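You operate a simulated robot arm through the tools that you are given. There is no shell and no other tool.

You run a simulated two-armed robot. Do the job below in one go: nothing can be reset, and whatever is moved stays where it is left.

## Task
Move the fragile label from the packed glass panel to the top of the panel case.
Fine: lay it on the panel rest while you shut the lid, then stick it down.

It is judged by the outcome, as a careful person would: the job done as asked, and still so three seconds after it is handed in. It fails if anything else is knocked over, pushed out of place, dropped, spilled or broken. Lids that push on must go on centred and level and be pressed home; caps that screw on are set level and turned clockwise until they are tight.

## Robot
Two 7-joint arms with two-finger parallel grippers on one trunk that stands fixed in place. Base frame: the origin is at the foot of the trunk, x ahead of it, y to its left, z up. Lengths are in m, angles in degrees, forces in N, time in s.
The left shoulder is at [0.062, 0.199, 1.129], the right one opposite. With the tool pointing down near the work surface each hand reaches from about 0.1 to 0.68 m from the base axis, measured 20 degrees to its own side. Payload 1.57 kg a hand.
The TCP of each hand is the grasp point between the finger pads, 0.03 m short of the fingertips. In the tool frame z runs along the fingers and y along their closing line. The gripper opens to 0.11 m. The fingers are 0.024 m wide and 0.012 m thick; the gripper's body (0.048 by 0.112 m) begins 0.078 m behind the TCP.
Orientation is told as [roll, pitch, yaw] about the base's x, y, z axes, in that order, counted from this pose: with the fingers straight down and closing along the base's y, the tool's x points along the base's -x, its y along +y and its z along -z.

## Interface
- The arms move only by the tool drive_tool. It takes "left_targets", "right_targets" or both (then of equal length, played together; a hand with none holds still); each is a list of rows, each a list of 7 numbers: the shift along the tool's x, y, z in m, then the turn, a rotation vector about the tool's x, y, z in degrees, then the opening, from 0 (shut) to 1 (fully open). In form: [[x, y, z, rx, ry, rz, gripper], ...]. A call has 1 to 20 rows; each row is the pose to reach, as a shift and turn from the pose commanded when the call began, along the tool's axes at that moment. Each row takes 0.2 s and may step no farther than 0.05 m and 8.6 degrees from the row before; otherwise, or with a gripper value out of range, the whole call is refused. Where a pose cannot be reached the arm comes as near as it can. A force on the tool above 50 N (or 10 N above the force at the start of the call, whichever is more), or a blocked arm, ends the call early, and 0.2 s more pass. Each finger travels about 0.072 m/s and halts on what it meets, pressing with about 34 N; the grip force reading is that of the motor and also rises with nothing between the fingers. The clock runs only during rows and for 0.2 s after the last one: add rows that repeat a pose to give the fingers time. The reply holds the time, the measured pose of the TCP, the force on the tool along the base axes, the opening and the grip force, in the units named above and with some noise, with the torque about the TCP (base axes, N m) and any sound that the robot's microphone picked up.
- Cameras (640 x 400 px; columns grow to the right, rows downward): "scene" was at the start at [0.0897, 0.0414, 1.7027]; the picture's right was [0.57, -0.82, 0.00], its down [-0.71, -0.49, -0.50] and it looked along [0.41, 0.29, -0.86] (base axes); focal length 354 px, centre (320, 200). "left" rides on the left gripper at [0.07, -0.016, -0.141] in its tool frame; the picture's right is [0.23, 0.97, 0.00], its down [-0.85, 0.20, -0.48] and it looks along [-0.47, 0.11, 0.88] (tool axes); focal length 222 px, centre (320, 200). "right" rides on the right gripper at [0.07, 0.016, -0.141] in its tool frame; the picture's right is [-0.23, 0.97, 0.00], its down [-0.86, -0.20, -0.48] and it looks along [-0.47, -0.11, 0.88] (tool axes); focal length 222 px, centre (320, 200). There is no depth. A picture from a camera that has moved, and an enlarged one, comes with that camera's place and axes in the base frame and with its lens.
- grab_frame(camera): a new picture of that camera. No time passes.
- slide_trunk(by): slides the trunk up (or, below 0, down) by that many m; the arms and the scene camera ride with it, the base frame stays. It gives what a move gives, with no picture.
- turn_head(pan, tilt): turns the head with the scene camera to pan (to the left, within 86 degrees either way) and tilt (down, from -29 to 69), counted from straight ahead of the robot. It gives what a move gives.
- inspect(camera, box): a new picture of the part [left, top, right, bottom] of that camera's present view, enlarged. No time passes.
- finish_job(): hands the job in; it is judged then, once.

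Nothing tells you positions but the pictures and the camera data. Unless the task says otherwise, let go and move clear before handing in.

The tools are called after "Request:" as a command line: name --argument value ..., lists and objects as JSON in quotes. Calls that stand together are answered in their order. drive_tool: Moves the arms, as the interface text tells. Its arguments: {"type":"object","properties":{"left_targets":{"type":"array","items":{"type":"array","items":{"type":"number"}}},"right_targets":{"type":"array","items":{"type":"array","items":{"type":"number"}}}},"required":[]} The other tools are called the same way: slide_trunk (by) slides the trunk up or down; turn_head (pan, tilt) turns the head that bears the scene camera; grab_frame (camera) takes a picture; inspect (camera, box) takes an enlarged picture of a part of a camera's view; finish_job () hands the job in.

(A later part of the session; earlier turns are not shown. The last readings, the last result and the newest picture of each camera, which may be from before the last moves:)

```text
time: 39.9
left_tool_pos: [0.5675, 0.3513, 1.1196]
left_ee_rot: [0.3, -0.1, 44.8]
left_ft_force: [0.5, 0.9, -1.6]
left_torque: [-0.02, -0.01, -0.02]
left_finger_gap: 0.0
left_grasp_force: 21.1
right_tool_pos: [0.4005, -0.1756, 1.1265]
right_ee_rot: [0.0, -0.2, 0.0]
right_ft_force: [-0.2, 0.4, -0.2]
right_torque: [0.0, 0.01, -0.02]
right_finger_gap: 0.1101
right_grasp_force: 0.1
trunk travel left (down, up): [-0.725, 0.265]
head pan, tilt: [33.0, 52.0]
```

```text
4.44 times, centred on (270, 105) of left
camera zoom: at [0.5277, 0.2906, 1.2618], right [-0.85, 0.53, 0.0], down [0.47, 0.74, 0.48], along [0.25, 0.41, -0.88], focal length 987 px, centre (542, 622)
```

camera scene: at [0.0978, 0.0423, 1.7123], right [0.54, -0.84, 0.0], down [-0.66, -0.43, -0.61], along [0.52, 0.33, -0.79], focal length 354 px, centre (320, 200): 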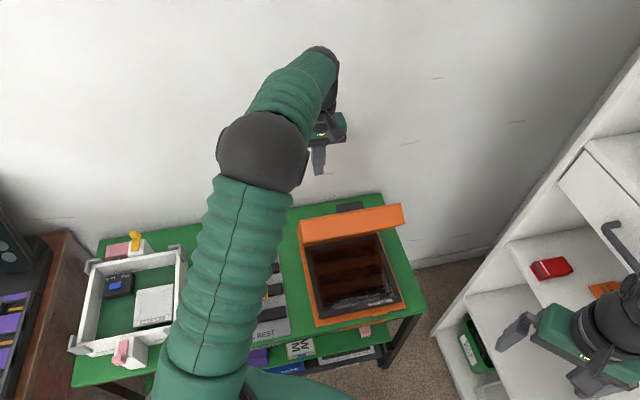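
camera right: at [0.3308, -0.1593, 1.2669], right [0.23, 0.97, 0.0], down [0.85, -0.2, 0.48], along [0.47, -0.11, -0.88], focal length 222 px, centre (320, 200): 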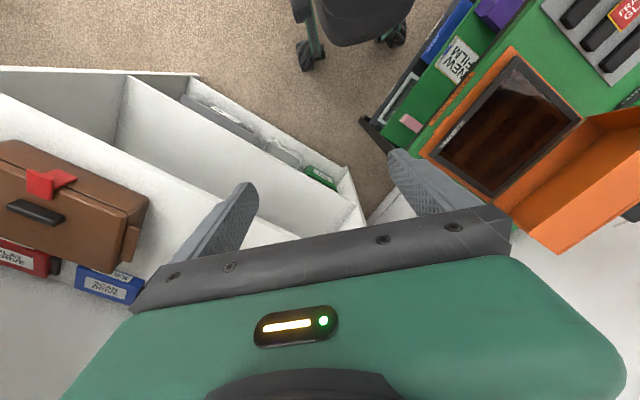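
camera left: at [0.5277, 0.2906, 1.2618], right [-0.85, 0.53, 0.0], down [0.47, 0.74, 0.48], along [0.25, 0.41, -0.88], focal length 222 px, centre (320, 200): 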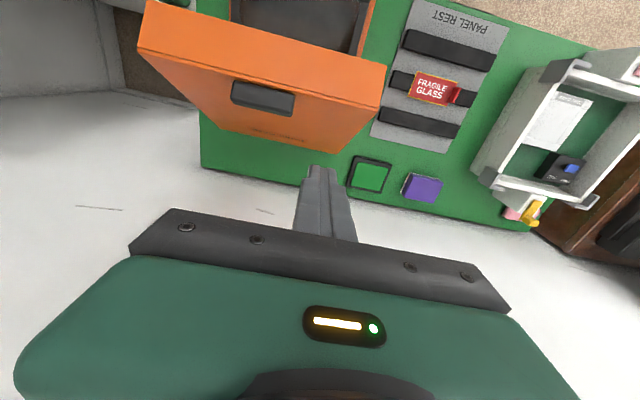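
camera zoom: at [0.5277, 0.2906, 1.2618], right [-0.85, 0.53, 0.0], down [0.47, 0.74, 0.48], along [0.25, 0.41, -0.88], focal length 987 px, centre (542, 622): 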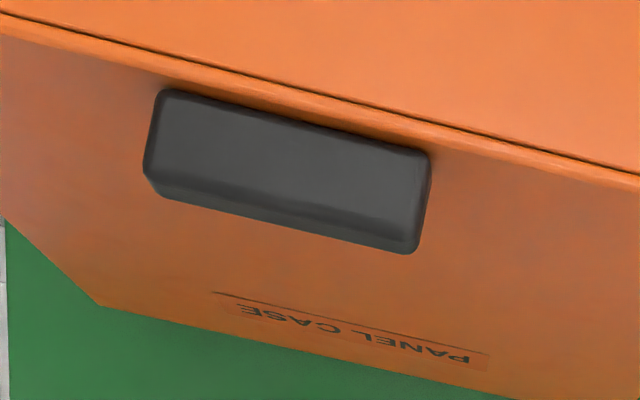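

There's a dark pull block near the lid's free edge and "PANEL CASE" printed further back; I'll leave both uncovered when I stick the label. Next I'll lower the closed fingers behind the lid, left of the block, and nudge it to about 50° to see if it still holds.

Request:
drive_tool --left_targets '[[0, 0, 0.04, 0, 0, 0, 0], [0, 0, 0.08, 0, 0, 0, 0], [0, 0, 0.12, 0, 0, 0, 0], [0.0105, 0, 0.1289, 0, 0, 0, 0], [0.0211, 0, 0.1383, 0, 0, 0, 0], [0.0343, 0, 0.1424, 0, 0, 0, 0], [0.0471, 0, 0.1475, 0, 0, 0, 0], [0.0471, 0, 0.1475, 0, 0, 0, 0]]'

Request:
inspect --camera "left" --box '[130, 0, 400, 200]'

Request:
inspect --camera "right" --box '[400, 40, 640, 280]'

Request:
inspect --camera "scene" --box '[280, 150, 430, 330]'

```text
time: 41.7
left_tool_pos: [0.5308, 0.3195, 0.9709]
left_ee_rot: [0.4, -0.1, 44.7]
left_ft_force: [0.0, -0.5, -1.1]
left_torque: [0.02, 0.02, -0.01]
left_finger_gap: 0.0
left_grasp_force: 21.5
right_tool_pos: [0.4017, -0.1761, 1.126]
right_ee_rot: [0.0, -0.1, 0.0]
right_ft_force: [-0.5, -0.5, 0.5]
right_torque: [0.03, 0.01, 0.01]
right_finger_gap: 0.1101
right_grasp_force: 0.0
trunk travel left (down, up): [-0.725, 0.265]
head pan, tilt: [33.0, 52.0]
```

```text
2.00 times, centred on (265, 100) of left
camera zoom: at [0.4929, 0.2575, 1.1123], right [-0.85, 0.53, 0.01], down [0.47, 0.74, 0.48], along [0.25, 0.41, -0.88], focal length 444 px, centre (430, 400)
```

zoom: 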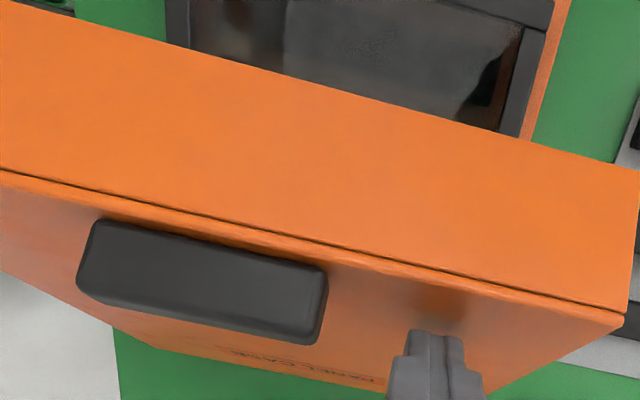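

```text
1.67 times, centred on (520, 160) of right
camera zoom: at [0.3314, -0.1602, 1.2668], right [0.23, 0.97, 0.0], down [0.85, -0.2, 0.48], along [0.47, -0.11, -0.88], focal length 370 px, centre (-13, 267)
```

zoom: 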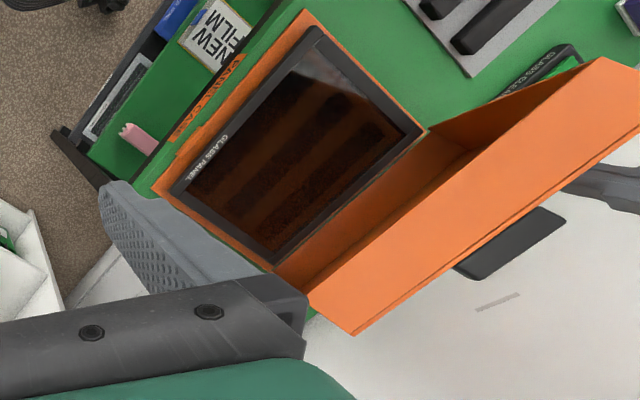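

```text
2.22 times, centred on (355, 240) of scene
camera zoom: at [0.0985, 0.0422, 1.7122], right [0.54, -0.84, 0.0], down [-0.66, -0.43, -0.61], along [0.51, 0.33, -0.79], focal length 788 px, centre (242, 111)
```

zoom: 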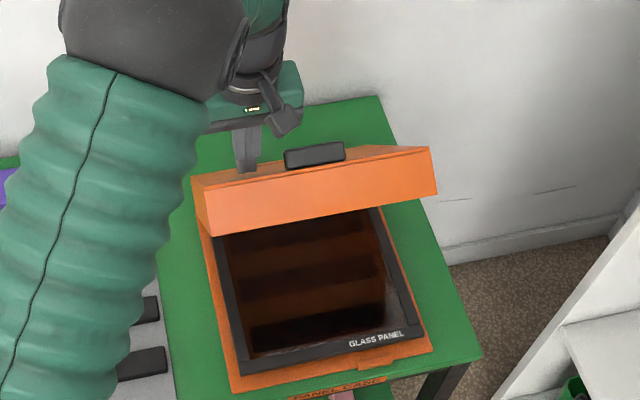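

The lid follows the finger and holds (about 1 N), so I'll continue to about 40° and check again.

Request:
drive_tool --left_targets '[[0.0078, 0, 0.0037, 0, 0, 0, 0], [0.0157, 0, 0.0074, 0, 0, 0, 0], [0.0231, 0, 0.0118, 0, 0, 0, 0], [0.0305, 0, 0.0163, 0, 0, 0, 0], [0.0305, 0, 0.0163, 0, 0, 0, 0]]'

Request:
inspect --camera "left" --box '[130, 0, 400, 200]'

Request:
inspect --camera "right" --box '[400, 40, 640, 280]'

```text
time: 42.9
left_tool_pos: [0.5118, 0.2973, 0.9542]
left_ee_rot: [0.3, 0.1, 44.7]
left_ft_force: [0.8, -0.2, 0.2]
left_torque: [-0.02, -0.02, 0.01]
left_finger_gap: 0.0002
left_grasp_force: 21.2
right_tool_pos: [0.4011, -0.1757, 1.126]
right_ee_rot: [0.0, -0.2, 0.1]
right_ft_force: [-0.2, 0.4, 0.2]
right_torque: [-0.01, -0.01, 0.02]
right_finger_gap: 0.1101
right_grasp_force: 0.2
trunk travel left (down, up): [-0.725, 0.265]
head pan, tilt: [33.0, 52.0]
```

```text
2.00 times, centred on (265, 100) of left
camera zoom: at [0.4729, 0.2366, 1.0972], right [-0.85, 0.53, 0.0], down [0.47, 0.74, 0.48], along [0.25, 0.41, -0.88], focal length 444 px, centre (430, 400)
```

zoom: 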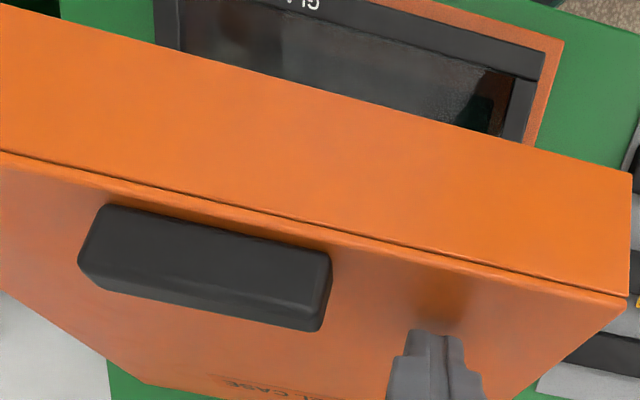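

```text
1.67 times, centred on (520, 160) of right
camera zoom: at [0.3313, -0.1604, 1.2668], right [0.23, 0.97, 0.0], down [0.85, -0.2, 0.48], along [0.47, -0.11, -0.88], focal length 370 px, centre (-13, 267)
```

zoom: 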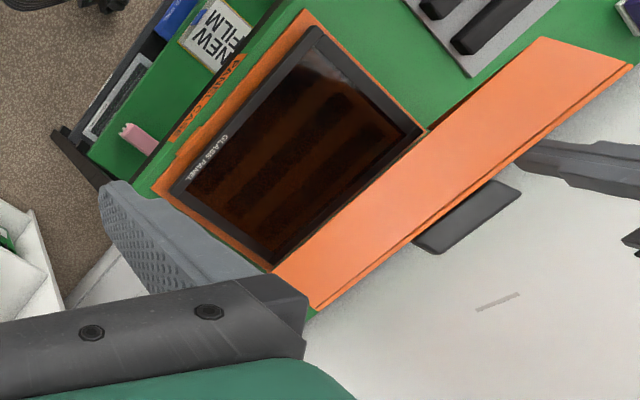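

It's following steadily, so on to about 30°.

Request:
drive_tool --left_targets '[[0.007, 0, 0.005, 0, 0, 0, 0], [0.014, 0, 0.0101, 0, 0, 0, 0], [0.0205, 0, 0.0157, 0, 0, 0, 0], [0.0271, 0, 0.0214, 0, 0, 0, 0], [0.0271, 0, 0.0214, 0, 0, 0, 0]]'

Request:
inspect --camera "left" --box '[130, 0, 400, 200]'

Request:
inspect --camera "right" --box '[400, 40, 640, 280]'

```text
time: 44.1
left_tool_pos: [0.4903, 0.278, 0.9341]
left_ee_rot: [0.3, 0.0, 44.7]
left_ft_force: [0.2, 0.4, -1.3]
left_torque: [0.01, -0.02, 0.03]
left_finger_gap: 0.0
left_grasp_force: 21.3
right_tool_pos: [0.4012, -0.1765, 1.1251]
right_ee_rot: [0.0, -0.1, 0.0]
right_ft_force: [0.1, 0.0, 0.3]
right_torque: [0.0, 0.0, 0.0]
right_finger_gap: 0.1104
right_grasp_force: 0.0
trunk travel left (down, up): [-0.725, 0.265]
head pan, tilt: [33.0, 52.0]
```

```text
2.00 times, centred on (265, 100) of left
camera zoom: at [0.4536, 0.2175, 1.0755], right [-0.85, 0.53, 0.0], down [0.47, 0.74, 0.48], along [0.25, 0.41, -0.88], focal length 444 px, centre (430, 400)
```

zoom: 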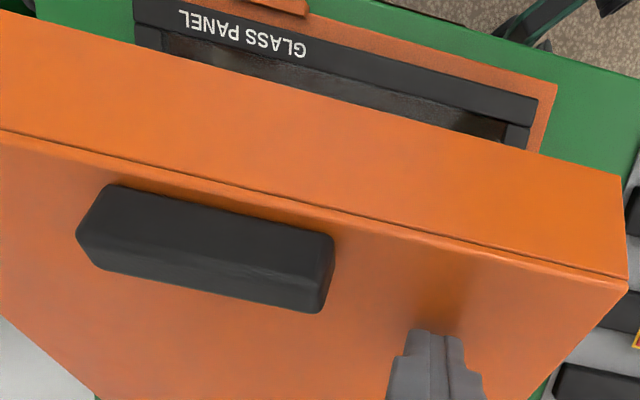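

```text
1.67 times, centred on (520, 160) of right
camera zoom: at [0.3313, -0.1605, 1.2668], right [0.23, 0.97, 0.0], down [0.85, -0.2, 0.48], along [0.47, -0.11, -0.88], focal length 370 px, centre (-13, 267)
```

zoom: 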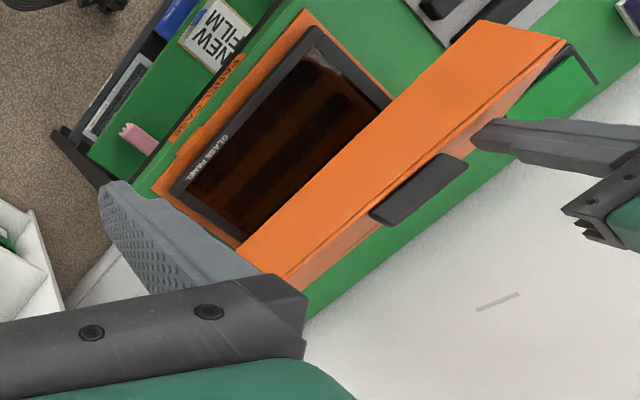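

Still under control, so on to about 15°.

Request:
drive_tool --left_targets '[[0.006, 0, 0.0062, 0, 0, 0, 0], [0.0121, 0, 0.0124, 0, 0, 0, 0], [0.0176, 0, 0.0191, 0, 0, 0, 0], [0.023, 0, 0.0258, 0, 0, 0, 0], [0.0279, 0, 0.033, 0, 0, 0, 0], [0.0327, 0, 0.0401, 0, 0, 0, 0], [0.0327, 0, 0.0401, 0, 0, 0, 0]]'

Request:
inspect --camera "left" --box '[130, 0, 400, 200]'

Request:
inspect --camera "right" --box '[400, 40, 640, 280]'

```text
time: 45.7
left_tool_pos: [0.4682, 0.2549, 0.8937]
left_ee_rot: [0.3, -0.1, 44.9]
left_ft_force: [0.1, -0.1, -0.3]
left_torque: [-0.01, -0.03, 0.01]
left_finger_gap: 0.0001
left_grasp_force: 20.5
right_tool_pos: [0.4013, -0.1765, 1.1256]
right_ee_rot: [0.0, -0.1, 0.1]
right_ft_force: [-0.3, -0.4, -0.2]
right_torque: [0.0, 0.0, -0.02]
right_finger_gap: 0.11
right_grasp_force: 0.2
trunk travel left (down, up): [-0.725, 0.265]
head pan, tilt: [33.0, 52.0]
```

```text
2.00 times, centred on (265, 100) of left
camera zoom: at [0.4297, 0.1946, 1.0361], right [-0.85, 0.53, 0.0], down [0.47, 0.74, 0.48], along [0.25, 0.41, -0.88], focal length 444 px, centre (430, 400)
```

zoom: 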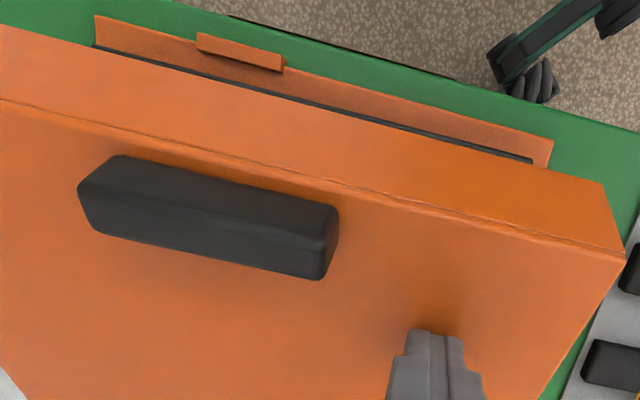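

```text
1.67 times, centred on (520, 160) of right
camera zoom: at [0.3312, -0.1606, 1.2668], right [0.23, 0.97, 0.0], down [0.85, -0.2, 0.48], along [0.47, -0.11, -0.88], focal length 370 px, centre (-13, 267)
```

zoom: 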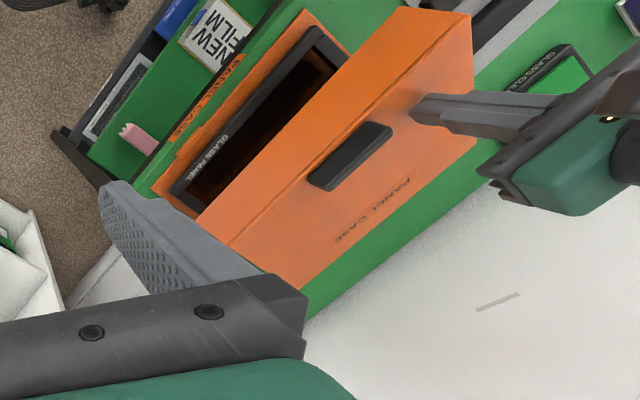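

About 15° remains. I'll bring it down to about 4°.

Request:
drive_tool --left_targets '[[0.0043, 0, 0.0076, 0, 0, 0, 0], [0.0085, 0, 0.0152, 0, 0, 0, 0], [0.0121, 0, 0.0231, 0, 0, 0, 0], [0.0156, 0, 0.0309, 0, 0, 0, 0], [0.0165, 0, 0.034, 0, 0, 0, 0], [0.0165, 0, 0.034, 0, 0, 0, 0]]'

Request:
inspect --camera "left" --box '[130, 0, 400, 200]'

Request:
inspect --camera "right" --box '[400, 40, 640, 280]'

Request:
inspect --camera "scene" --box '[280, 150, 430, 330]'

```text
time: 47.1
left_tool_pos: [0.456, 0.2444, 0.8588]
left_ee_rot: [0.3, 0.0, 44.7]
left_ft_force: [0.0, -0.2, -0.2]
left_torque: [-0.01, -0.03, 0.01]
left_finger_gap: 0.0
left_grasp_force: 20.9
right_tool_pos: [0.4008, -0.1759, 1.1256]
right_ee_rot: [0.0, -0.1, 0.0]
right_ft_force: [0.2, 0.3, 0.5]
right_torque: [0.03, 0.01, -0.01]
right_finger_gap: 0.1098
right_grasp_force: 0.2
trunk travel left (down, up): [-0.725, 0.265]
head pan, tilt: [33.0, 52.0]
```

```text
2.00 times, centred on (265, 100) of left
camera zoom: at [0.4178, 0.1833, 1.0013], right [-0.85, 0.53, 0.0], down [0.47, 0.74, 0.48], along [0.25, 0.41, -0.88], focal length 444 px, centre (430, 400)
```

zoom: 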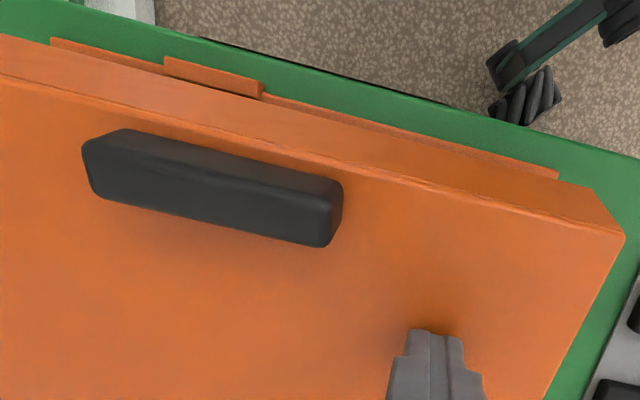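

```text
1.67 times, centred on (520, 160) of right
camera zoom: at [0.3312, -0.1606, 1.2669], right [0.23, 0.97, 0.0], down [0.85, -0.2, 0.48], along [0.47, -0.11, -0.88], focal length 370 px, centre (-13, 267)
```

zoom: 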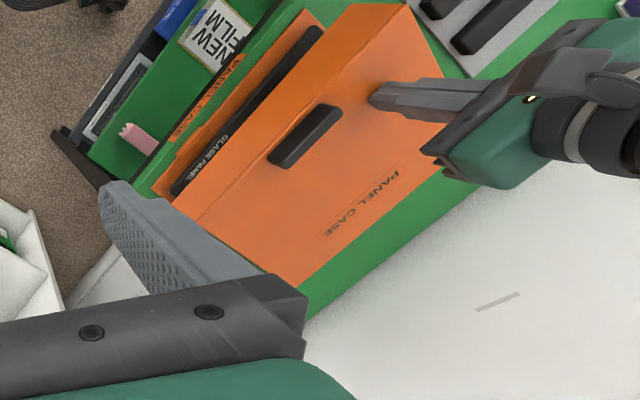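

```text
2.22 times, centred on (355, 240) of scene
camera zoom: at [0.0983, 0.0417, 1.7123], right [0.54, -0.84, 0.0], down [-0.66, -0.43, -0.61], along [0.51, 0.34, -0.79], focal length 788 px, centre (242, 111)
```

zoom: 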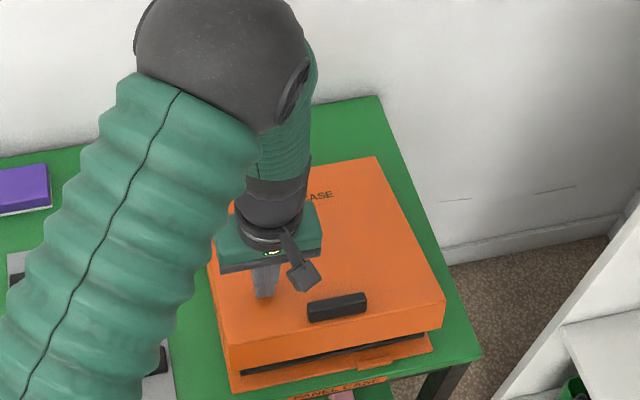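

About 4° is left, a gap of 1–2 cm at the front. I'll lower it the rest of the way in small steps, watching force.

Request:
drive_tool --left_targets '[[0.001, 0, 0.004, 0, 0, 0, 0], [0.002, 0, 0.008, 0, 0, 0, 0], [0.003, 0, 0.012, 0, 0, 0, 0], [0.003, 0, 0.012, 0, 0, 0, 0]]'

Request:
inspect --camera "right" --box '[400, 40, 640, 280]'

Request:
inspect --camera "scene" --box '[300, 220, 420, 340]'

```text
time: 48.1
left_tool_pos: [0.455, 0.2422, 0.8494]
left_ee_rot: [0.3, 0.0, 44.7]
left_ft_force: [0.0, -0.2, -0.2]
left_torque: [0.03, 0.0, -0.04]
left_finger_gap: 0.0
left_grasp_force: 20.8
right_tool_pos: [0.4009, -0.1759, 1.1264]
right_ee_rot: [0.0, -0.1, 0.0]
right_ft_force: [0.2, -0.3, 0.2]
right_torque: [0.02, -0.02, 0.01]
right_finger_gap: 0.11
right_grasp_force: 0.1
trunk travel left (down, up): [-0.725, 0.265]
head pan, tilt: [33.0, 52.0]
```

```text
1.67 times, centred on (520, 160) of right
camera zoom: at [0.3313, -0.1606, 1.2668], right [0.23, 0.97, 0.0], down [0.85, -0.2, 0.48], along [0.47, -0.11, -0.88], focal length 370 px, centre (-13, 267)
```

zoom: 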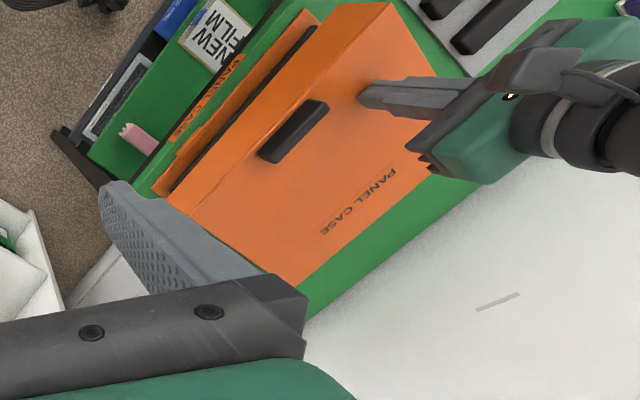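

```text
3.33 times, centred on (360, 280) of scene
camera zoom: at [0.0984, 0.0417, 1.7123], right [0.54, -0.84, 0.0], down [-0.66, -0.43, -0.61], along [0.51, 0.34, -0.79], focal length 1181 px, centre (187, -67)
```

zoom: 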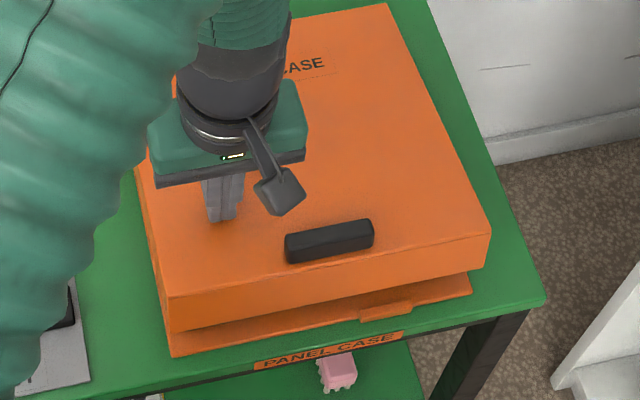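

A small gap remains. I'll keep lowering 3 mm at a time.

Request:
drive_tool --left_targets '[[0.0005, 0, 0.003, 0, 0, 0, 0], [0.001, 0, 0.006, 0, 0, 0, 0], [0.001, 0, 0.009, 0, 0, 0, 0], [0.001, 0, 0.009, 0, 0, 0, 0]]'

Request:
inspect --camera "right" --box '[400, 40, 640, 280]'

Request:
inspect --camera "scene" --box '[300, 220, 420, 340]'

```text
time: 49.1
left_tool_pos: [0.4541, 0.242, 0.8391]
left_ee_rot: [0.4, 0.0, 44.8]
left_ft_force: [0.1, 0.0, -0.1]
left_torque: [-0.01, -0.01, 0.01]
left_finger_gap: 0.0001
left_grasp_force: 21.0
right_tool_pos: [0.4, -0.1767, 1.125]
right_ee_rot: [0.0, -0.2, 0.0]
right_ft_force: [-0.6, -0.4, -0.4]
right_torque: [0.04, -0.02, -0.03]
right_finger_gap: 0.1103
right_grasp_force: 0.1
trunk travel left (down, up): [-0.725, 0.265]
head pan, tilt: [33.0, 52.0]
```

```text
1.67 times, centred on (520, 160) of right
camera zoom: at [0.3313, -0.1606, 1.2668], right [0.23, 0.97, 0.0], down [0.85, -0.2, 0.48], along [0.47, -0.11, -0.88], focal length 370 px, centre (-13, 267)
```

zoom: 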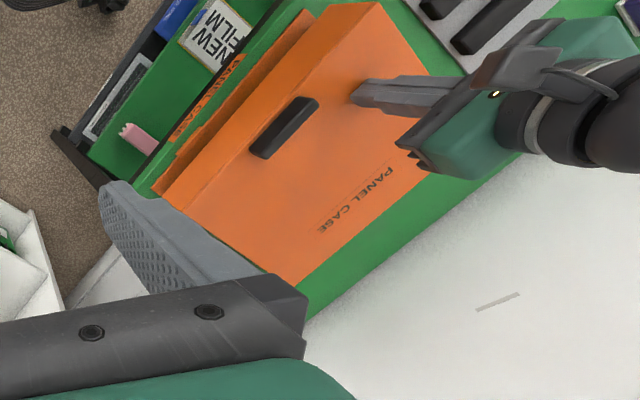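

```text
3.33 times, centred on (360, 280) of scene
camera zoom: at [0.0983, 0.0417, 1.7123], right [0.54, -0.84, 0.0], down [-0.66, -0.43, -0.61], along [0.51, 0.34, -0.79], focal length 1181 px, centre (187, -67)
```

zoom: 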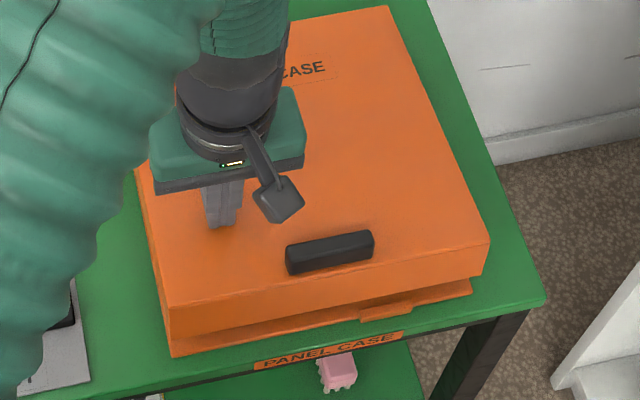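

Request:
drive_tool --left_targets '[[0.0002, 0, 0.003, 0, 0, 0, 0], [0.0004, 0, 0.006, 0, 0, 0, 0], [0.0004, 0, 0.006, 0, 0, 0, 0]]'

Request:
inspect --camera "scene" --box '[300, 220, 420, 340]'

Request:
inspect --camera "right" --box '[420, 40, 540, 180]'

```text
time: 49.9
left_tool_pos: [0.4544, 0.2416, 0.8351]
left_ee_rot: [0.3, 0.0, 44.7]
left_ft_force: [0.2, -0.5, 0.7]
left_torque: [0.0, 0.01, 0.01]
left_finger_gap: 0.0
left_grasp_force: 21.5
right_tool_pos: [0.4012, -0.1758, 1.1258]
right_ee_rot: [0.0, 0.0, 0.0]
right_ft_force: [-0.3, -0.2, -1.1]
right_torque: [-0.01, -0.01, -0.01]
right_finger_gap: 0.1102
right_grasp_force: 0.1
trunk travel left (down, up): [-0.725, 0.265]
head pan, tilt: [33.0, 52.0]
```

```text
3.33 times, centred on (360, 280) of scene
camera zoom: at [0.0983, 0.0417, 1.7123], right [0.54, -0.84, 0.0], down [-0.66, -0.43, -0.61], along [0.51, 0.34, -0.79], focal length 1181 px, centre (187, -67)
```

zoom: 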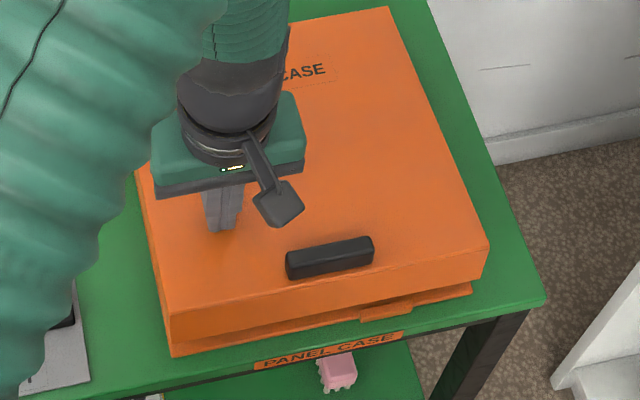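

```text
2.86 times, centred on (480, 110) of right
camera zoom: at [0.3312, -0.1606, 1.2669], right [0.23, 0.97, 0.0], down [0.85, -0.2, 0.48], along [0.47, -0.11, -0.88], focal length 635 px, centre (-137, 457)
```

zoom: 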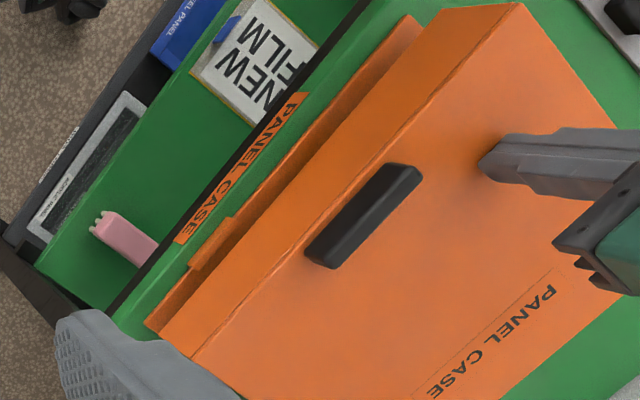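

Request:
drive_tool --left_targets '[[0, 0, 0.002, 0, 0, 0, 0], [0, 0, 0.004, 0, 0, 0, 0], [0, 0, 0.004, 0, 0, 0, 0]]'

Request:
inspect --camera "scene" --box '[300, 220, 420, 340]'

```text
time: 50.7
left_tool_pos: [0.4523, 0.2414, 0.83]
left_ee_rot: [0.3, 0.0, 44.7]
left_ft_force: [1.3, -0.4, 0.2]
left_torque: [0.01, 0.0, 0.0]
left_finger_gap: 0.0001
left_grasp_force: 21.4
right_tool_pos: [0.4014, -0.1757, 1.1257]
right_ee_rot: [0.0, -0.1, 0.0]
right_ft_force: [0.6, -0.4, 0.1]
right_torque: [0.0, 0.01, 0.02]
right_finger_gap: 0.11
right_grasp_force: 0.0
trunk travel left (down, up): [-0.725, 0.265]
head pan, tilt: [33.0, 52.0]
```

```text
3.33 times, centred on (360, 280) of scene
camera zoom: at [0.0983, 0.0417, 1.7123], right [0.54, -0.84, 0.0], down [-0.66, -0.43, -0.61], along [0.51, 0.34, -0.79], focal length 1181 px, centre (187, -67)
```

zoom: 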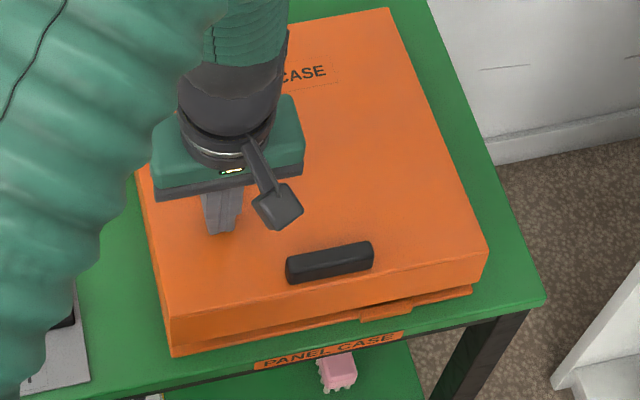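

Request:
drive_tool --left_targets '[[0, 0, 0.002, 0, 0, 0, 0], [0, 0, 0.004, 0, 0, 0, 0], [0, 0, 0.006, 0, 0, 0, 0], [0, 0, 0.006, 0, 0, 0, 0]]'

Request:
inspect --camera "scene" --box '[300, 220, 420, 340]'

Request:
inspect --camera "right" --box '[420, 40, 540, 180]'

```text
time: 51.7
left_tool_pos: [0.4531, 0.2409, 0.824]
left_ee_rot: [0.4, -0.1, 44.8]
left_ft_force: [0.2, -1.0, 0.3]
left_torque: [0.03, -0.03, -0.02]
left_finger_gap: 0.0
left_grasp_force: 21.7
right_tool_pos: [0.4023, -0.1771, 1.1255]
right_ee_rot: [0.0, 0.0, 0.0]
right_ft_force: [0.0, 0.1, 0.8]
right_torque: [-0.02, 0.04, 0.01]
right_finger_gap: 0.1102
right_grasp_force: 0.1
trunk travel left (down, up): [-0.725, 0.265]
head pan, tilt: [33.0, 52.0]
```

```text
3.33 times, centred on (360, 280) of scene
camera zoom: at [0.0984, 0.0417, 1.7123], right [0.54, -0.84, 0.0], down [-0.66, -0.43, -0.61], along [0.51, 0.34, -0.79], focal length 1181 px, centre (187, -67)
```

zoom: 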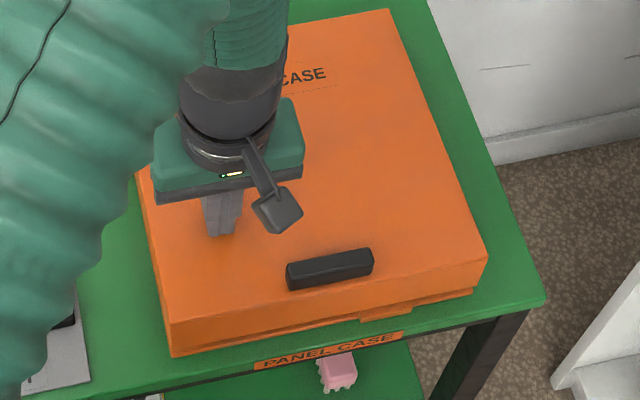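

```text
2.86 times, centred on (480, 110) of right
camera zoom: at [0.3313, -0.1606, 1.2668], right [0.23, 0.97, 0.0], down [0.85, -0.2, 0.48], along [0.47, -0.11, -0.88], focal length 635 px, centre (-137, 457)
```

zoom: 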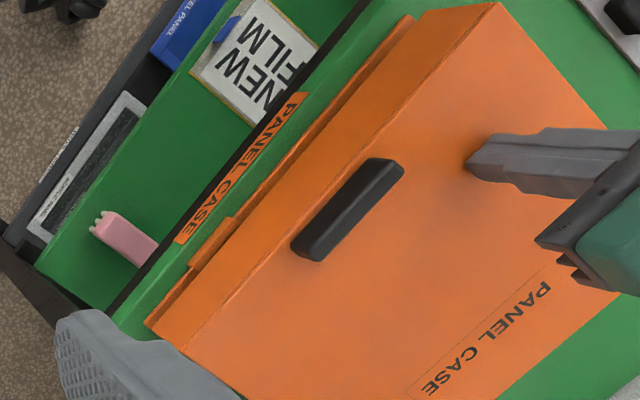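

Nearly shut, just a few millimetres to go. I'll continue and then press it home.

Request:
drive_tool --left_targets '[[0, 0, 0.002, 0, 0, 0, 0], [0, 0, 0.004, 0, 0, 0, 0], [0, 0, 0.004, 0, 0, 0, 0]]'

Request:
inspect --camera "scene" --box '[300, 220, 420, 340]'

```text
time: 52.5
left_tool_pos: [0.4525, 0.2417, 0.8197]
left_ee_rot: [0.2, -0.1, 44.8]
left_ft_force: [0.1, -0.3, 0.1]
left_torque: [-0.01, 0.01, 0.03]
left_finger_gap: 0.0
left_grasp_force: 21.9
right_tool_pos: [0.4014, -0.175, 1.1241]
right_ee_rot: [0.0, -0.1, 0.0]
right_ft_force: [-0.1, 0.4, -0.7]
right_torque: [-0.01, 0.02, -0.03]
right_finger_gap: 0.1099
right_grasp_force: 0.1
trunk travel left (down, up): [-0.725, 0.265]
head pan, tilt: [33.0, 52.0]
```

```text
3.33 times, centred on (360, 280) of scene
camera zoom: at [0.0983, 0.0417, 1.7123], right [0.54, -0.84, 0.0], down [-0.66, -0.43, -0.61], along [0.51, 0.34, -0.79], focal length 1181 px, centre (187, -67)
```

zoom: 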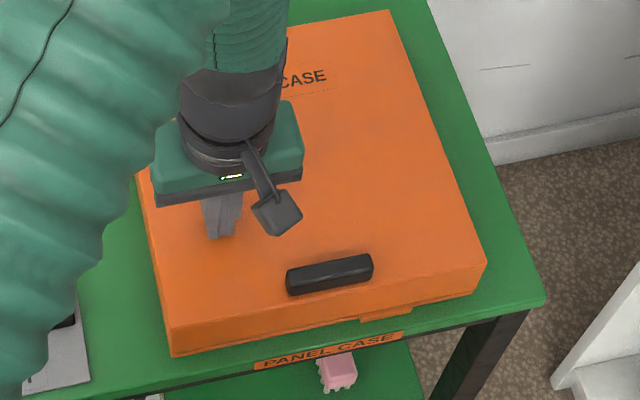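

The lid looks almost flush. I'll press a little further to feel the stop.

Request:
drive_tool --left_targets '[[0, 0, 0.002, 0, 0, 0, 0], [0, 0, 0.003, 0, 0, 0, 0], [0, 0, 0.003, 0, 0, 0, 0]]'

Request:
inspect --camera "scene" --box '[300, 220, 420, 340]'

```text
time: 53.3
left_tool_pos: [0.4535, 0.242, 0.8153]
left_ee_rot: [0.3, 0.0, 44.9]
left_ft_force: [-0.4, -0.1, 1.0]
left_torque: [0.01, -0.01, 0.02]
left_finger_gap: 0.0
left_grasp_force: 21.4
right_tool_pos: [0.4018, -0.1759, 1.1255]
right_ee_rot: [0.0, -0.1, 0.0]
right_ft_force: [0.4, 0.4, 0.1]
right_torque: [0.0, 0.02, -0.03]
right_finger_gap: 0.11
right_grasp_force: 0.1
trunk travel left (down, up): [-0.725, 0.265]
head pan, tilt: [33.0, 52.0]
```

```text
3.33 times, centred on (360, 280) of scene
camera zoom: at [0.0983, 0.0417, 1.7123], right [0.54, -0.84, 0.0], down [-0.66, -0.43, -0.61], along [0.51, 0.34, -0.79], focal length 1181 px, centre (187, -67)
```

zoom: 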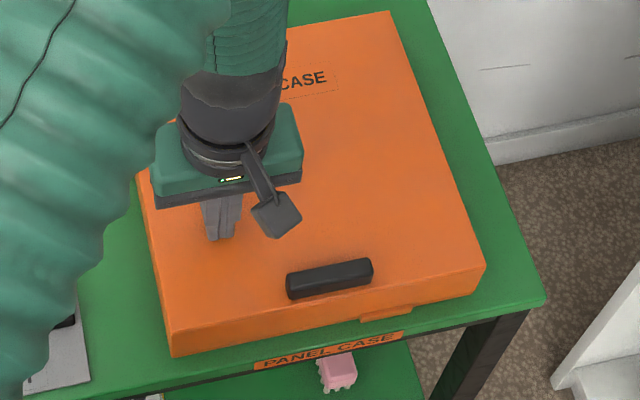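

Request:
drive_tool --left_targets '[[0, 0, 0.002, 0, 0, 0, 0], [0, 0, 0.004, 0, 0, 0, 0], [0, 0, 0.004, 0, 0, 0, 0]]'

Request:
inspect --camera "scene" --box '[300, 220, 420, 340]'

Request:
inspect --camera "right" --box '[420, 40, 540, 180]'

```text
time: 54.1
left_tool_pos: [0.453, 0.2425, 0.8148]
left_ee_rot: [0.2, -0.2, 44.8]
left_ft_force: [-1.0, 4.5, 21.8]
left_torque: [-0.09, 0.16, -0.22]
left_finger_gap: 0.0001
left_grasp_force: 21.3
right_tool_pos: [0.399, -0.1777, 1.1274]
right_ee_rot: [0.0, -0.2, 0.1]
right_ft_force: [0.0, -0.3, -0.3]
right_torque: [0.01, 0.01, 0.01]
right_finger_gap: 0.1101
right_grasp_force: 0.0
trunk travel left (down, up): [-0.725, 0.265]
head pan, tilt: [33.0, 52.0]
```

```text
3.33 times, centred on (360, 280) of scene
camera zoom: at [0.0942, 0.0406, 1.713], right [0.54, -0.84, 0.0], down [-0.66, -0.43, -0.62], along [0.52, 0.34, -0.79], focal length 1181 px, centre (187, -67)
```

zoom: 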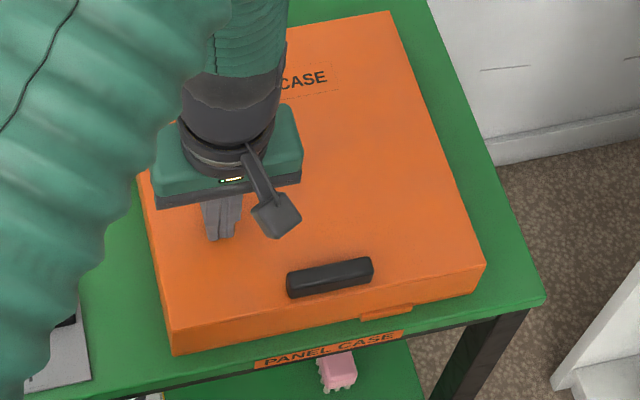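

```text
2.86 times, centred on (480, 110) of right
camera zoom: at [0.3292, -0.1613, 1.2678], right [0.23, 0.97, 0.0], down [0.85, -0.2, 0.48], along [0.47, -0.11, -0.88], focal length 635 px, centre (-137, 457)
```

zoom: 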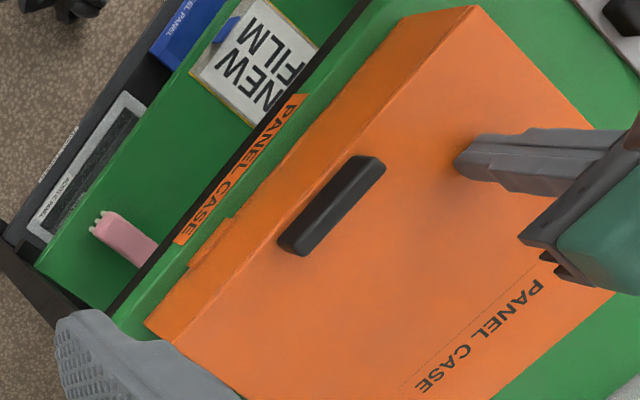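

The lid is shut: a firm stop at about 22 N, with the edges flush all round. I'll lift off and check that it stays closed.

Request:
drive_tool --left_targets '[[0, 0, -0.01, 0, 0, 0, 0], [0, 0, -0.04, 0, 0, 0, 0], [0, 0, -0.08, 0, 0, 0, 0], [0, 0, -0.12, 0, 0, 0, 0], [0, 0, -0.16, 0, 0, 0, 0], [0, 0, -0.2, 0, 0, 0, 0]]'

Request:
grab_frame --camera "left"

Request:
inspect --camera "right" --box '[400, 30, 560, 190]'

Request:
grab_frame --camera "scene"

```text
time: 55.5
left_tool_pos: [0.4516, 0.2436, 1.0153]
left_ee_rot: [0.3, -0.2, 44.8]
left_ft_force: [-0.5, -0.1, -0.1]
left_torque: [0.01, 0.0, -0.01]
left_finger_gap: 0.0
left_grasp_force: 21.1
right_tool_pos: [0.4, -0.1765, 1.1265]
right_ee_rot: [0.0, -0.2, 0.0]
right_ft_force: [-0.7, -0.7, -0.3]
right_torque: [-0.01, 0.02, -0.01]
right_finger_gap: 0.11
right_grasp_force: 0.1
trunk travel left (down, up): [-0.725, 0.265]
head pan, tilt: [33.0, 52.0]
```

```text
taken
camera left: at [0.4132, 0.1807, 1.157], right [-0.85, 0.53, 0.0], down [0.47, 0.74, 0.48], along [0.25, 0.41, -0.88], focal length 222 px, centre (320, 200)
```

left: 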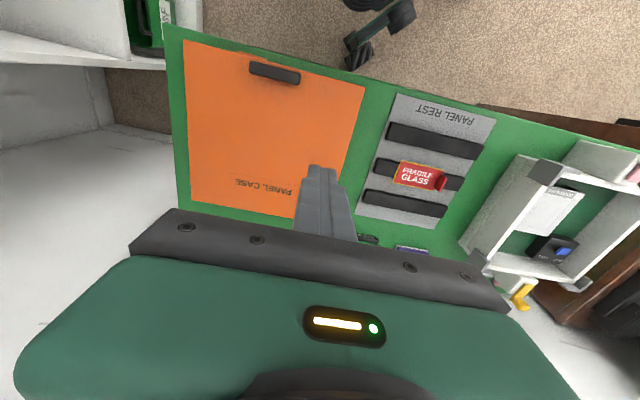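

```text
2.50 times, centred on (480, 110) of right
camera zoom: at [0.3297, -0.161, 1.2672], right [0.23, 0.97, 0.0], down [0.85, -0.2, 0.48], along [0.47, -0.11, -0.88], focal length 555 px, centre (-80, 425)
```

zoom: 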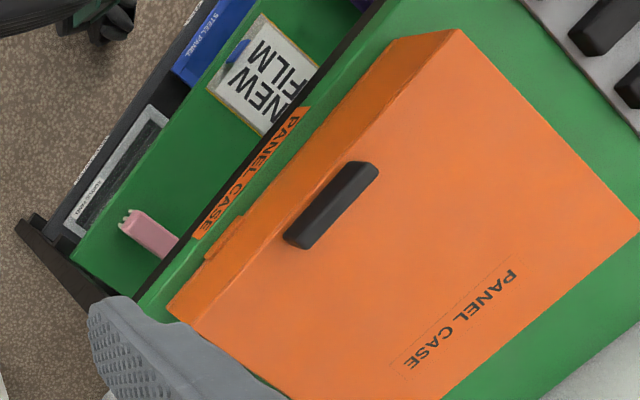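

```text
taken
camera scene: at [0.0955, 0.0412, 1.7124], right [0.54, -0.84, 0.0], down [-0.66, -0.43, -0.62], along [0.52, 0.34, -0.79], focal length 354 px, centre (320, 200)
```

scene: 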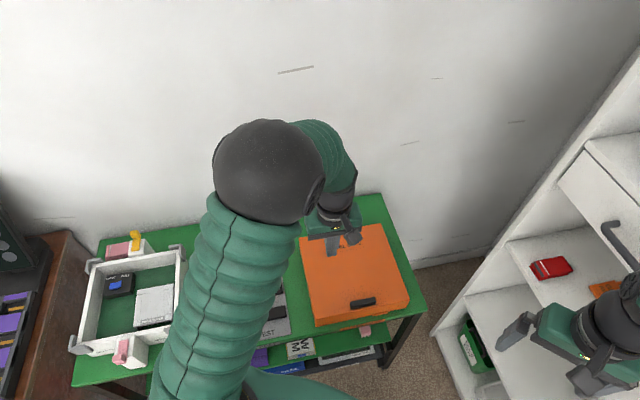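

The lid stays flush. Its top is near z≈0.785, with the pull block near the front edge and "PANEL CASE" near the back, so the clear middle of the lid is the spot for the label. I'll go back over the label on the rest.

Request:
drive_tool --left_targets '[[-0.006, 0.0325, 0, 0, 0, 0, 0.1], [-0.012, 0.065, 0.005, 0.1, 0.1, -0.1, 0.2], [-0.018, 0.0976, 0.015, 0.1, 0.1, -0.1, 0.3], [-0.0235, 0.13, 0.025, 0.2, 0.2, -0.2, 0.3], [-0.0293, 0.1627, 0.035, 0.2, 0.2, -0.2, 0.3], [-0.035, 0.195, 0.045, 0.2, 0.2, -0.2, 0.3], [-0.041, 0.2278, 0.055, 0.2, 0.2, -0.2, 0.3], [-0.0469, 0.2603, 0.065, 0.2, 0.2, -0.2, 0.3], [-0.0469, 0.2603, 0.065, 0.2, 0.2, -0.2, 0.3]]'

Request:
grab_frame --camera "left"

Request:
inspect --camera "left" --box '[220, 60, 400, 200]'

Request:
inspect --camera "scene" --box '[290, 200, 420, 340]'

```text
time: 57.5
left_tool_pos: [0.3044, 0.4589, 0.9476]
left_ee_rot: [0.1, 0.2, 44.9]
left_ft_force: [0.1, 0.0, 0.5]
left_torque: [0.02, -0.01, -0.03]
left_finger_gap: 0.0329
left_grasp_force: 0.0
right_tool_pos: [0.4021, -0.1749, 1.1252]
right_ee_rot: [0.0, -0.2, 0.1]
right_ft_force: [0.5, -0.2, 0.1]
right_torque: [0.0, 0.02, -0.01]
right_finger_gap: 0.1098
right_grasp_force: 0.0
trunk travel left (down, up): [-0.725, 0.265]
head pan, tilt: [33.0, 52.0]
```

```text
taken
camera left: at [0.2667, 0.3988, 1.0907], right [-0.85, 0.53, 0.0], down [0.47, 0.75, 0.48], along [0.25, 0.4, -0.88], focal length 222 px, centre (320, 200)
```

left: 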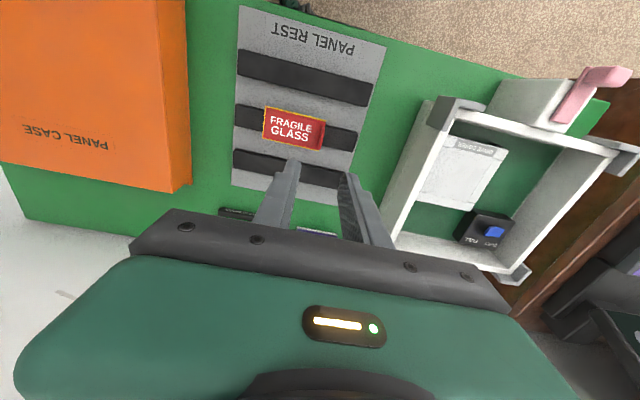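

```text
2.86 times, centred on (310, 130) of left
camera zoom: at [0.2667, 0.3988, 1.0907], right [-0.85, 0.53, 0.0], down [0.47, 0.75, 0.48], along [0.25, 0.4, -0.88], focal length 635 px, centre (349, 400)
```

zoom: 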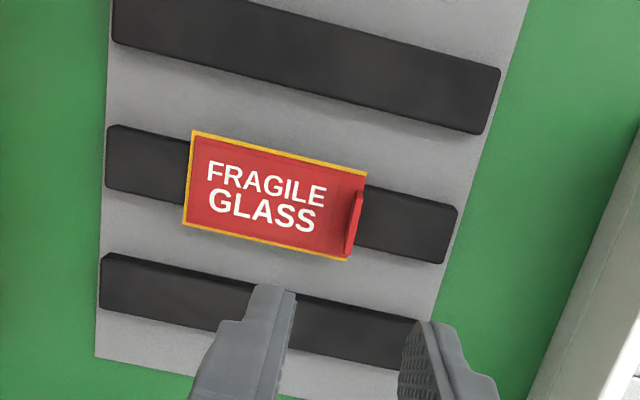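

```text
2.86 times, centred on (355, 270) of scene
camera zoom: at [0.0976, 0.0438, 1.7123], right [0.54, -0.84, 0.0], down [-0.66, -0.43, -0.61], along [0.52, 0.33, -0.79], focal length 1012 px, centre (220, 0)
```

zoom: 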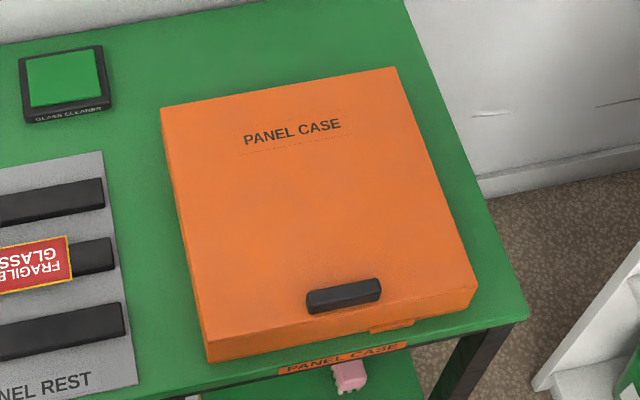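

The label is exactly where I left it. I'll correct about 4 mm sideways, come down above the tab, and re-check the alignment.

Request:
drive_tool --left_targets '[[-0.002, 0.002, 0.03, 0, 0, 0, 0.3], [-0.004, 0.0045, 0.06, 0, 0, 0, 0.3], [-0.004, 0.0045, 0.095, 0, 0, 0, 0.3], [-0.004, 0.0045, 0.125, 0, 0, 0, 0.3], [-0.004, 0.0045, 0.14, 0, 0, 0, 0.3], [-0.004, 0.0045, 0.14, 0, 0, 0, 0.3]]'

Request:
inspect --camera "left" --box '[240, 90, 400, 200]'

```text
time: 58.9
left_tool_pos: [0.3043, 0.4653, 0.8071]
left_ee_rot: [0.1, 0.2, 45.0]
left_ft_force: [-0.2, 0.4, -0.8]
left_torque: [0.01, 0.01, -0.04]
left_finger_gap: 0.0331
left_grasp_force: 0.0
right_tool_pos: [0.4019, -0.1759, 1.125]
right_ee_rot: [0.0, -0.1, 0.1]
right_ft_force: [0.0, 0.5, 0.4]
right_torque: [0.01, -0.01, 0.01]
right_finger_gap: 0.1099
right_grasp_force: 0.0
trunk travel left (down, up): [-0.725, 0.265]
head pan, tilt: [33.0, 52.0]
```

```text
3.64 times, centred on (320, 145) of left
camera zoom: at [0.266, 0.4047, 0.9497], right [-0.85, 0.53, 0.0], down [0.47, 0.75, 0.48], along [0.25, 0.4, -0.88], focal length 808 px, centre (320, 400)
```

zoom: 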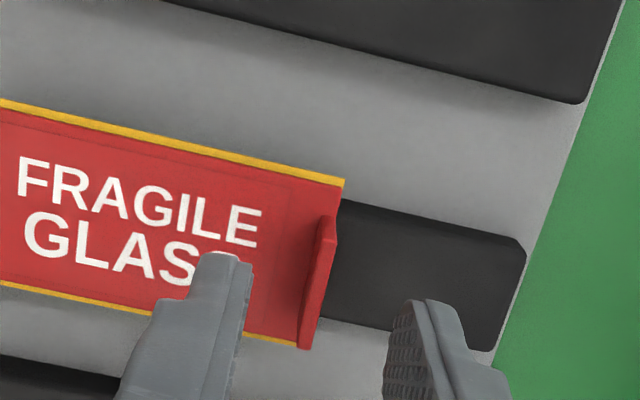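

Request:
drive_tool --left_targets '[[0, -0.002, 0.01, 0, 0, 0, 0.3], [0, -0.002, 0.02, 0, 0, 0, 0.3], [0, -0.002, 0.0265, 0, 0, 0, 0.3], [0, -0.002, 0.0265, 0, 0, 0, 0.3]]'

Request:
inspect --camera "left" --box '[240, 90, 400, 200]'

```text
time: 59.9
left_tool_pos: [0.3041, 0.4632, 0.7823]
left_ee_rot: [0.2, 0.3, 44.9]
left_ft_force: [1.0, 0.2, 0.4]
left_torque: [-0.02, -0.02, 0.01]
left_finger_gap: 0.0328
left_grasp_force: 0.2
right_tool_pos: [0.4013, -0.1744, 1.1265]
right_ee_rot: [0.0, -0.2, 0.0]
right_ft_force: [-0.2, 0.1, -0.4]
right_torque: [0.01, -0.03, -0.01]
right_finger_gap: 0.1103
right_grasp_force: 0.0
trunk travel left (down, up): [-0.725, 0.265]
head pan, tilt: [33.0, 52.0]
```

```text
3.64 times, centred on (320, 145) of left
camera zoom: at [0.2669, 0.4022, 0.9248], right [-0.85, 0.53, 0.0], down [0.47, 0.75, 0.48], along [0.25, 0.41, -0.88], focal length 808 px, centre (320, 400)
```

zoom: 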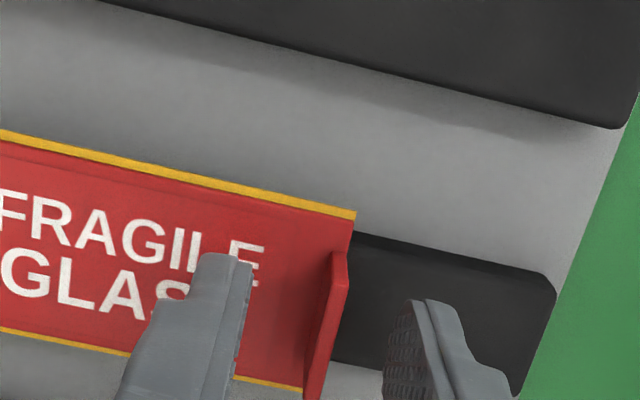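

Aligned within about a millimetre, so I'll close on the tab and lift gently.

Request:
drive_tool --left_targets '[[0, 0.001, 0, 0, 0, 0, 0.2], [0, 0.001, 0, 0, 0, 0, 0.1], [0, 0.001, 0, 0, 0, 0, 0.04], [0, 0.001, 0, 0, 0, 0, 0], [0, 0.001, 0, 0, 0, 0, 0], [0, 0.001, -0.002, 0, 0, 0, 0], [0, 0.001, -0.005, 0, 0, 0, 0], [0, 0.001, -0.01, 0, 0, 0, 0], [0, 0.001, -0.02, 0, 0, 0, 0], [0, 0.001, -0.03, 0, 0, 0, 0]]'

Request:
inspect --camera "left" --box '[200, 60, 400, 220]'

```text
time: 62.1
left_tool_pos: [0.303, 0.464, 0.8122]
left_ee_rot: [0.1, 0.2, 44.9]
left_ft_force: [0.3, 0.6, -0.5]
left_torque: [0.03, -0.03, 0.02]
left_finger_gap: 0.0025
left_grasp_force: 24.1
right_tool_pos: [0.4012, -0.1745, 1.1259]
right_ee_rot: [-0.1, 0.0, 0.0]
right_ft_force: [-1.2, 0.5, -0.2]
right_torque: [0.01, -0.02, -0.01]
right_finger_gap: 0.11
right_grasp_force: 0.1
trunk travel left (down, up): [-0.725, 0.265]
head pan, tilt: [33.0, 52.0]
```

```text
2.50 times, centred on (300, 140) of left
camera zoom: at [0.2647, 0.4036, 0.9546], right [-0.85, 0.53, 0.0], down [0.47, 0.75, 0.48], along [0.25, 0.4, -0.88], focal length 555 px, centre (370, 350)
```

zoom: 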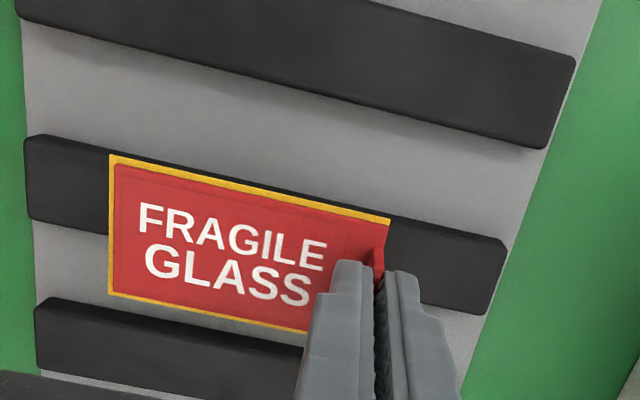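

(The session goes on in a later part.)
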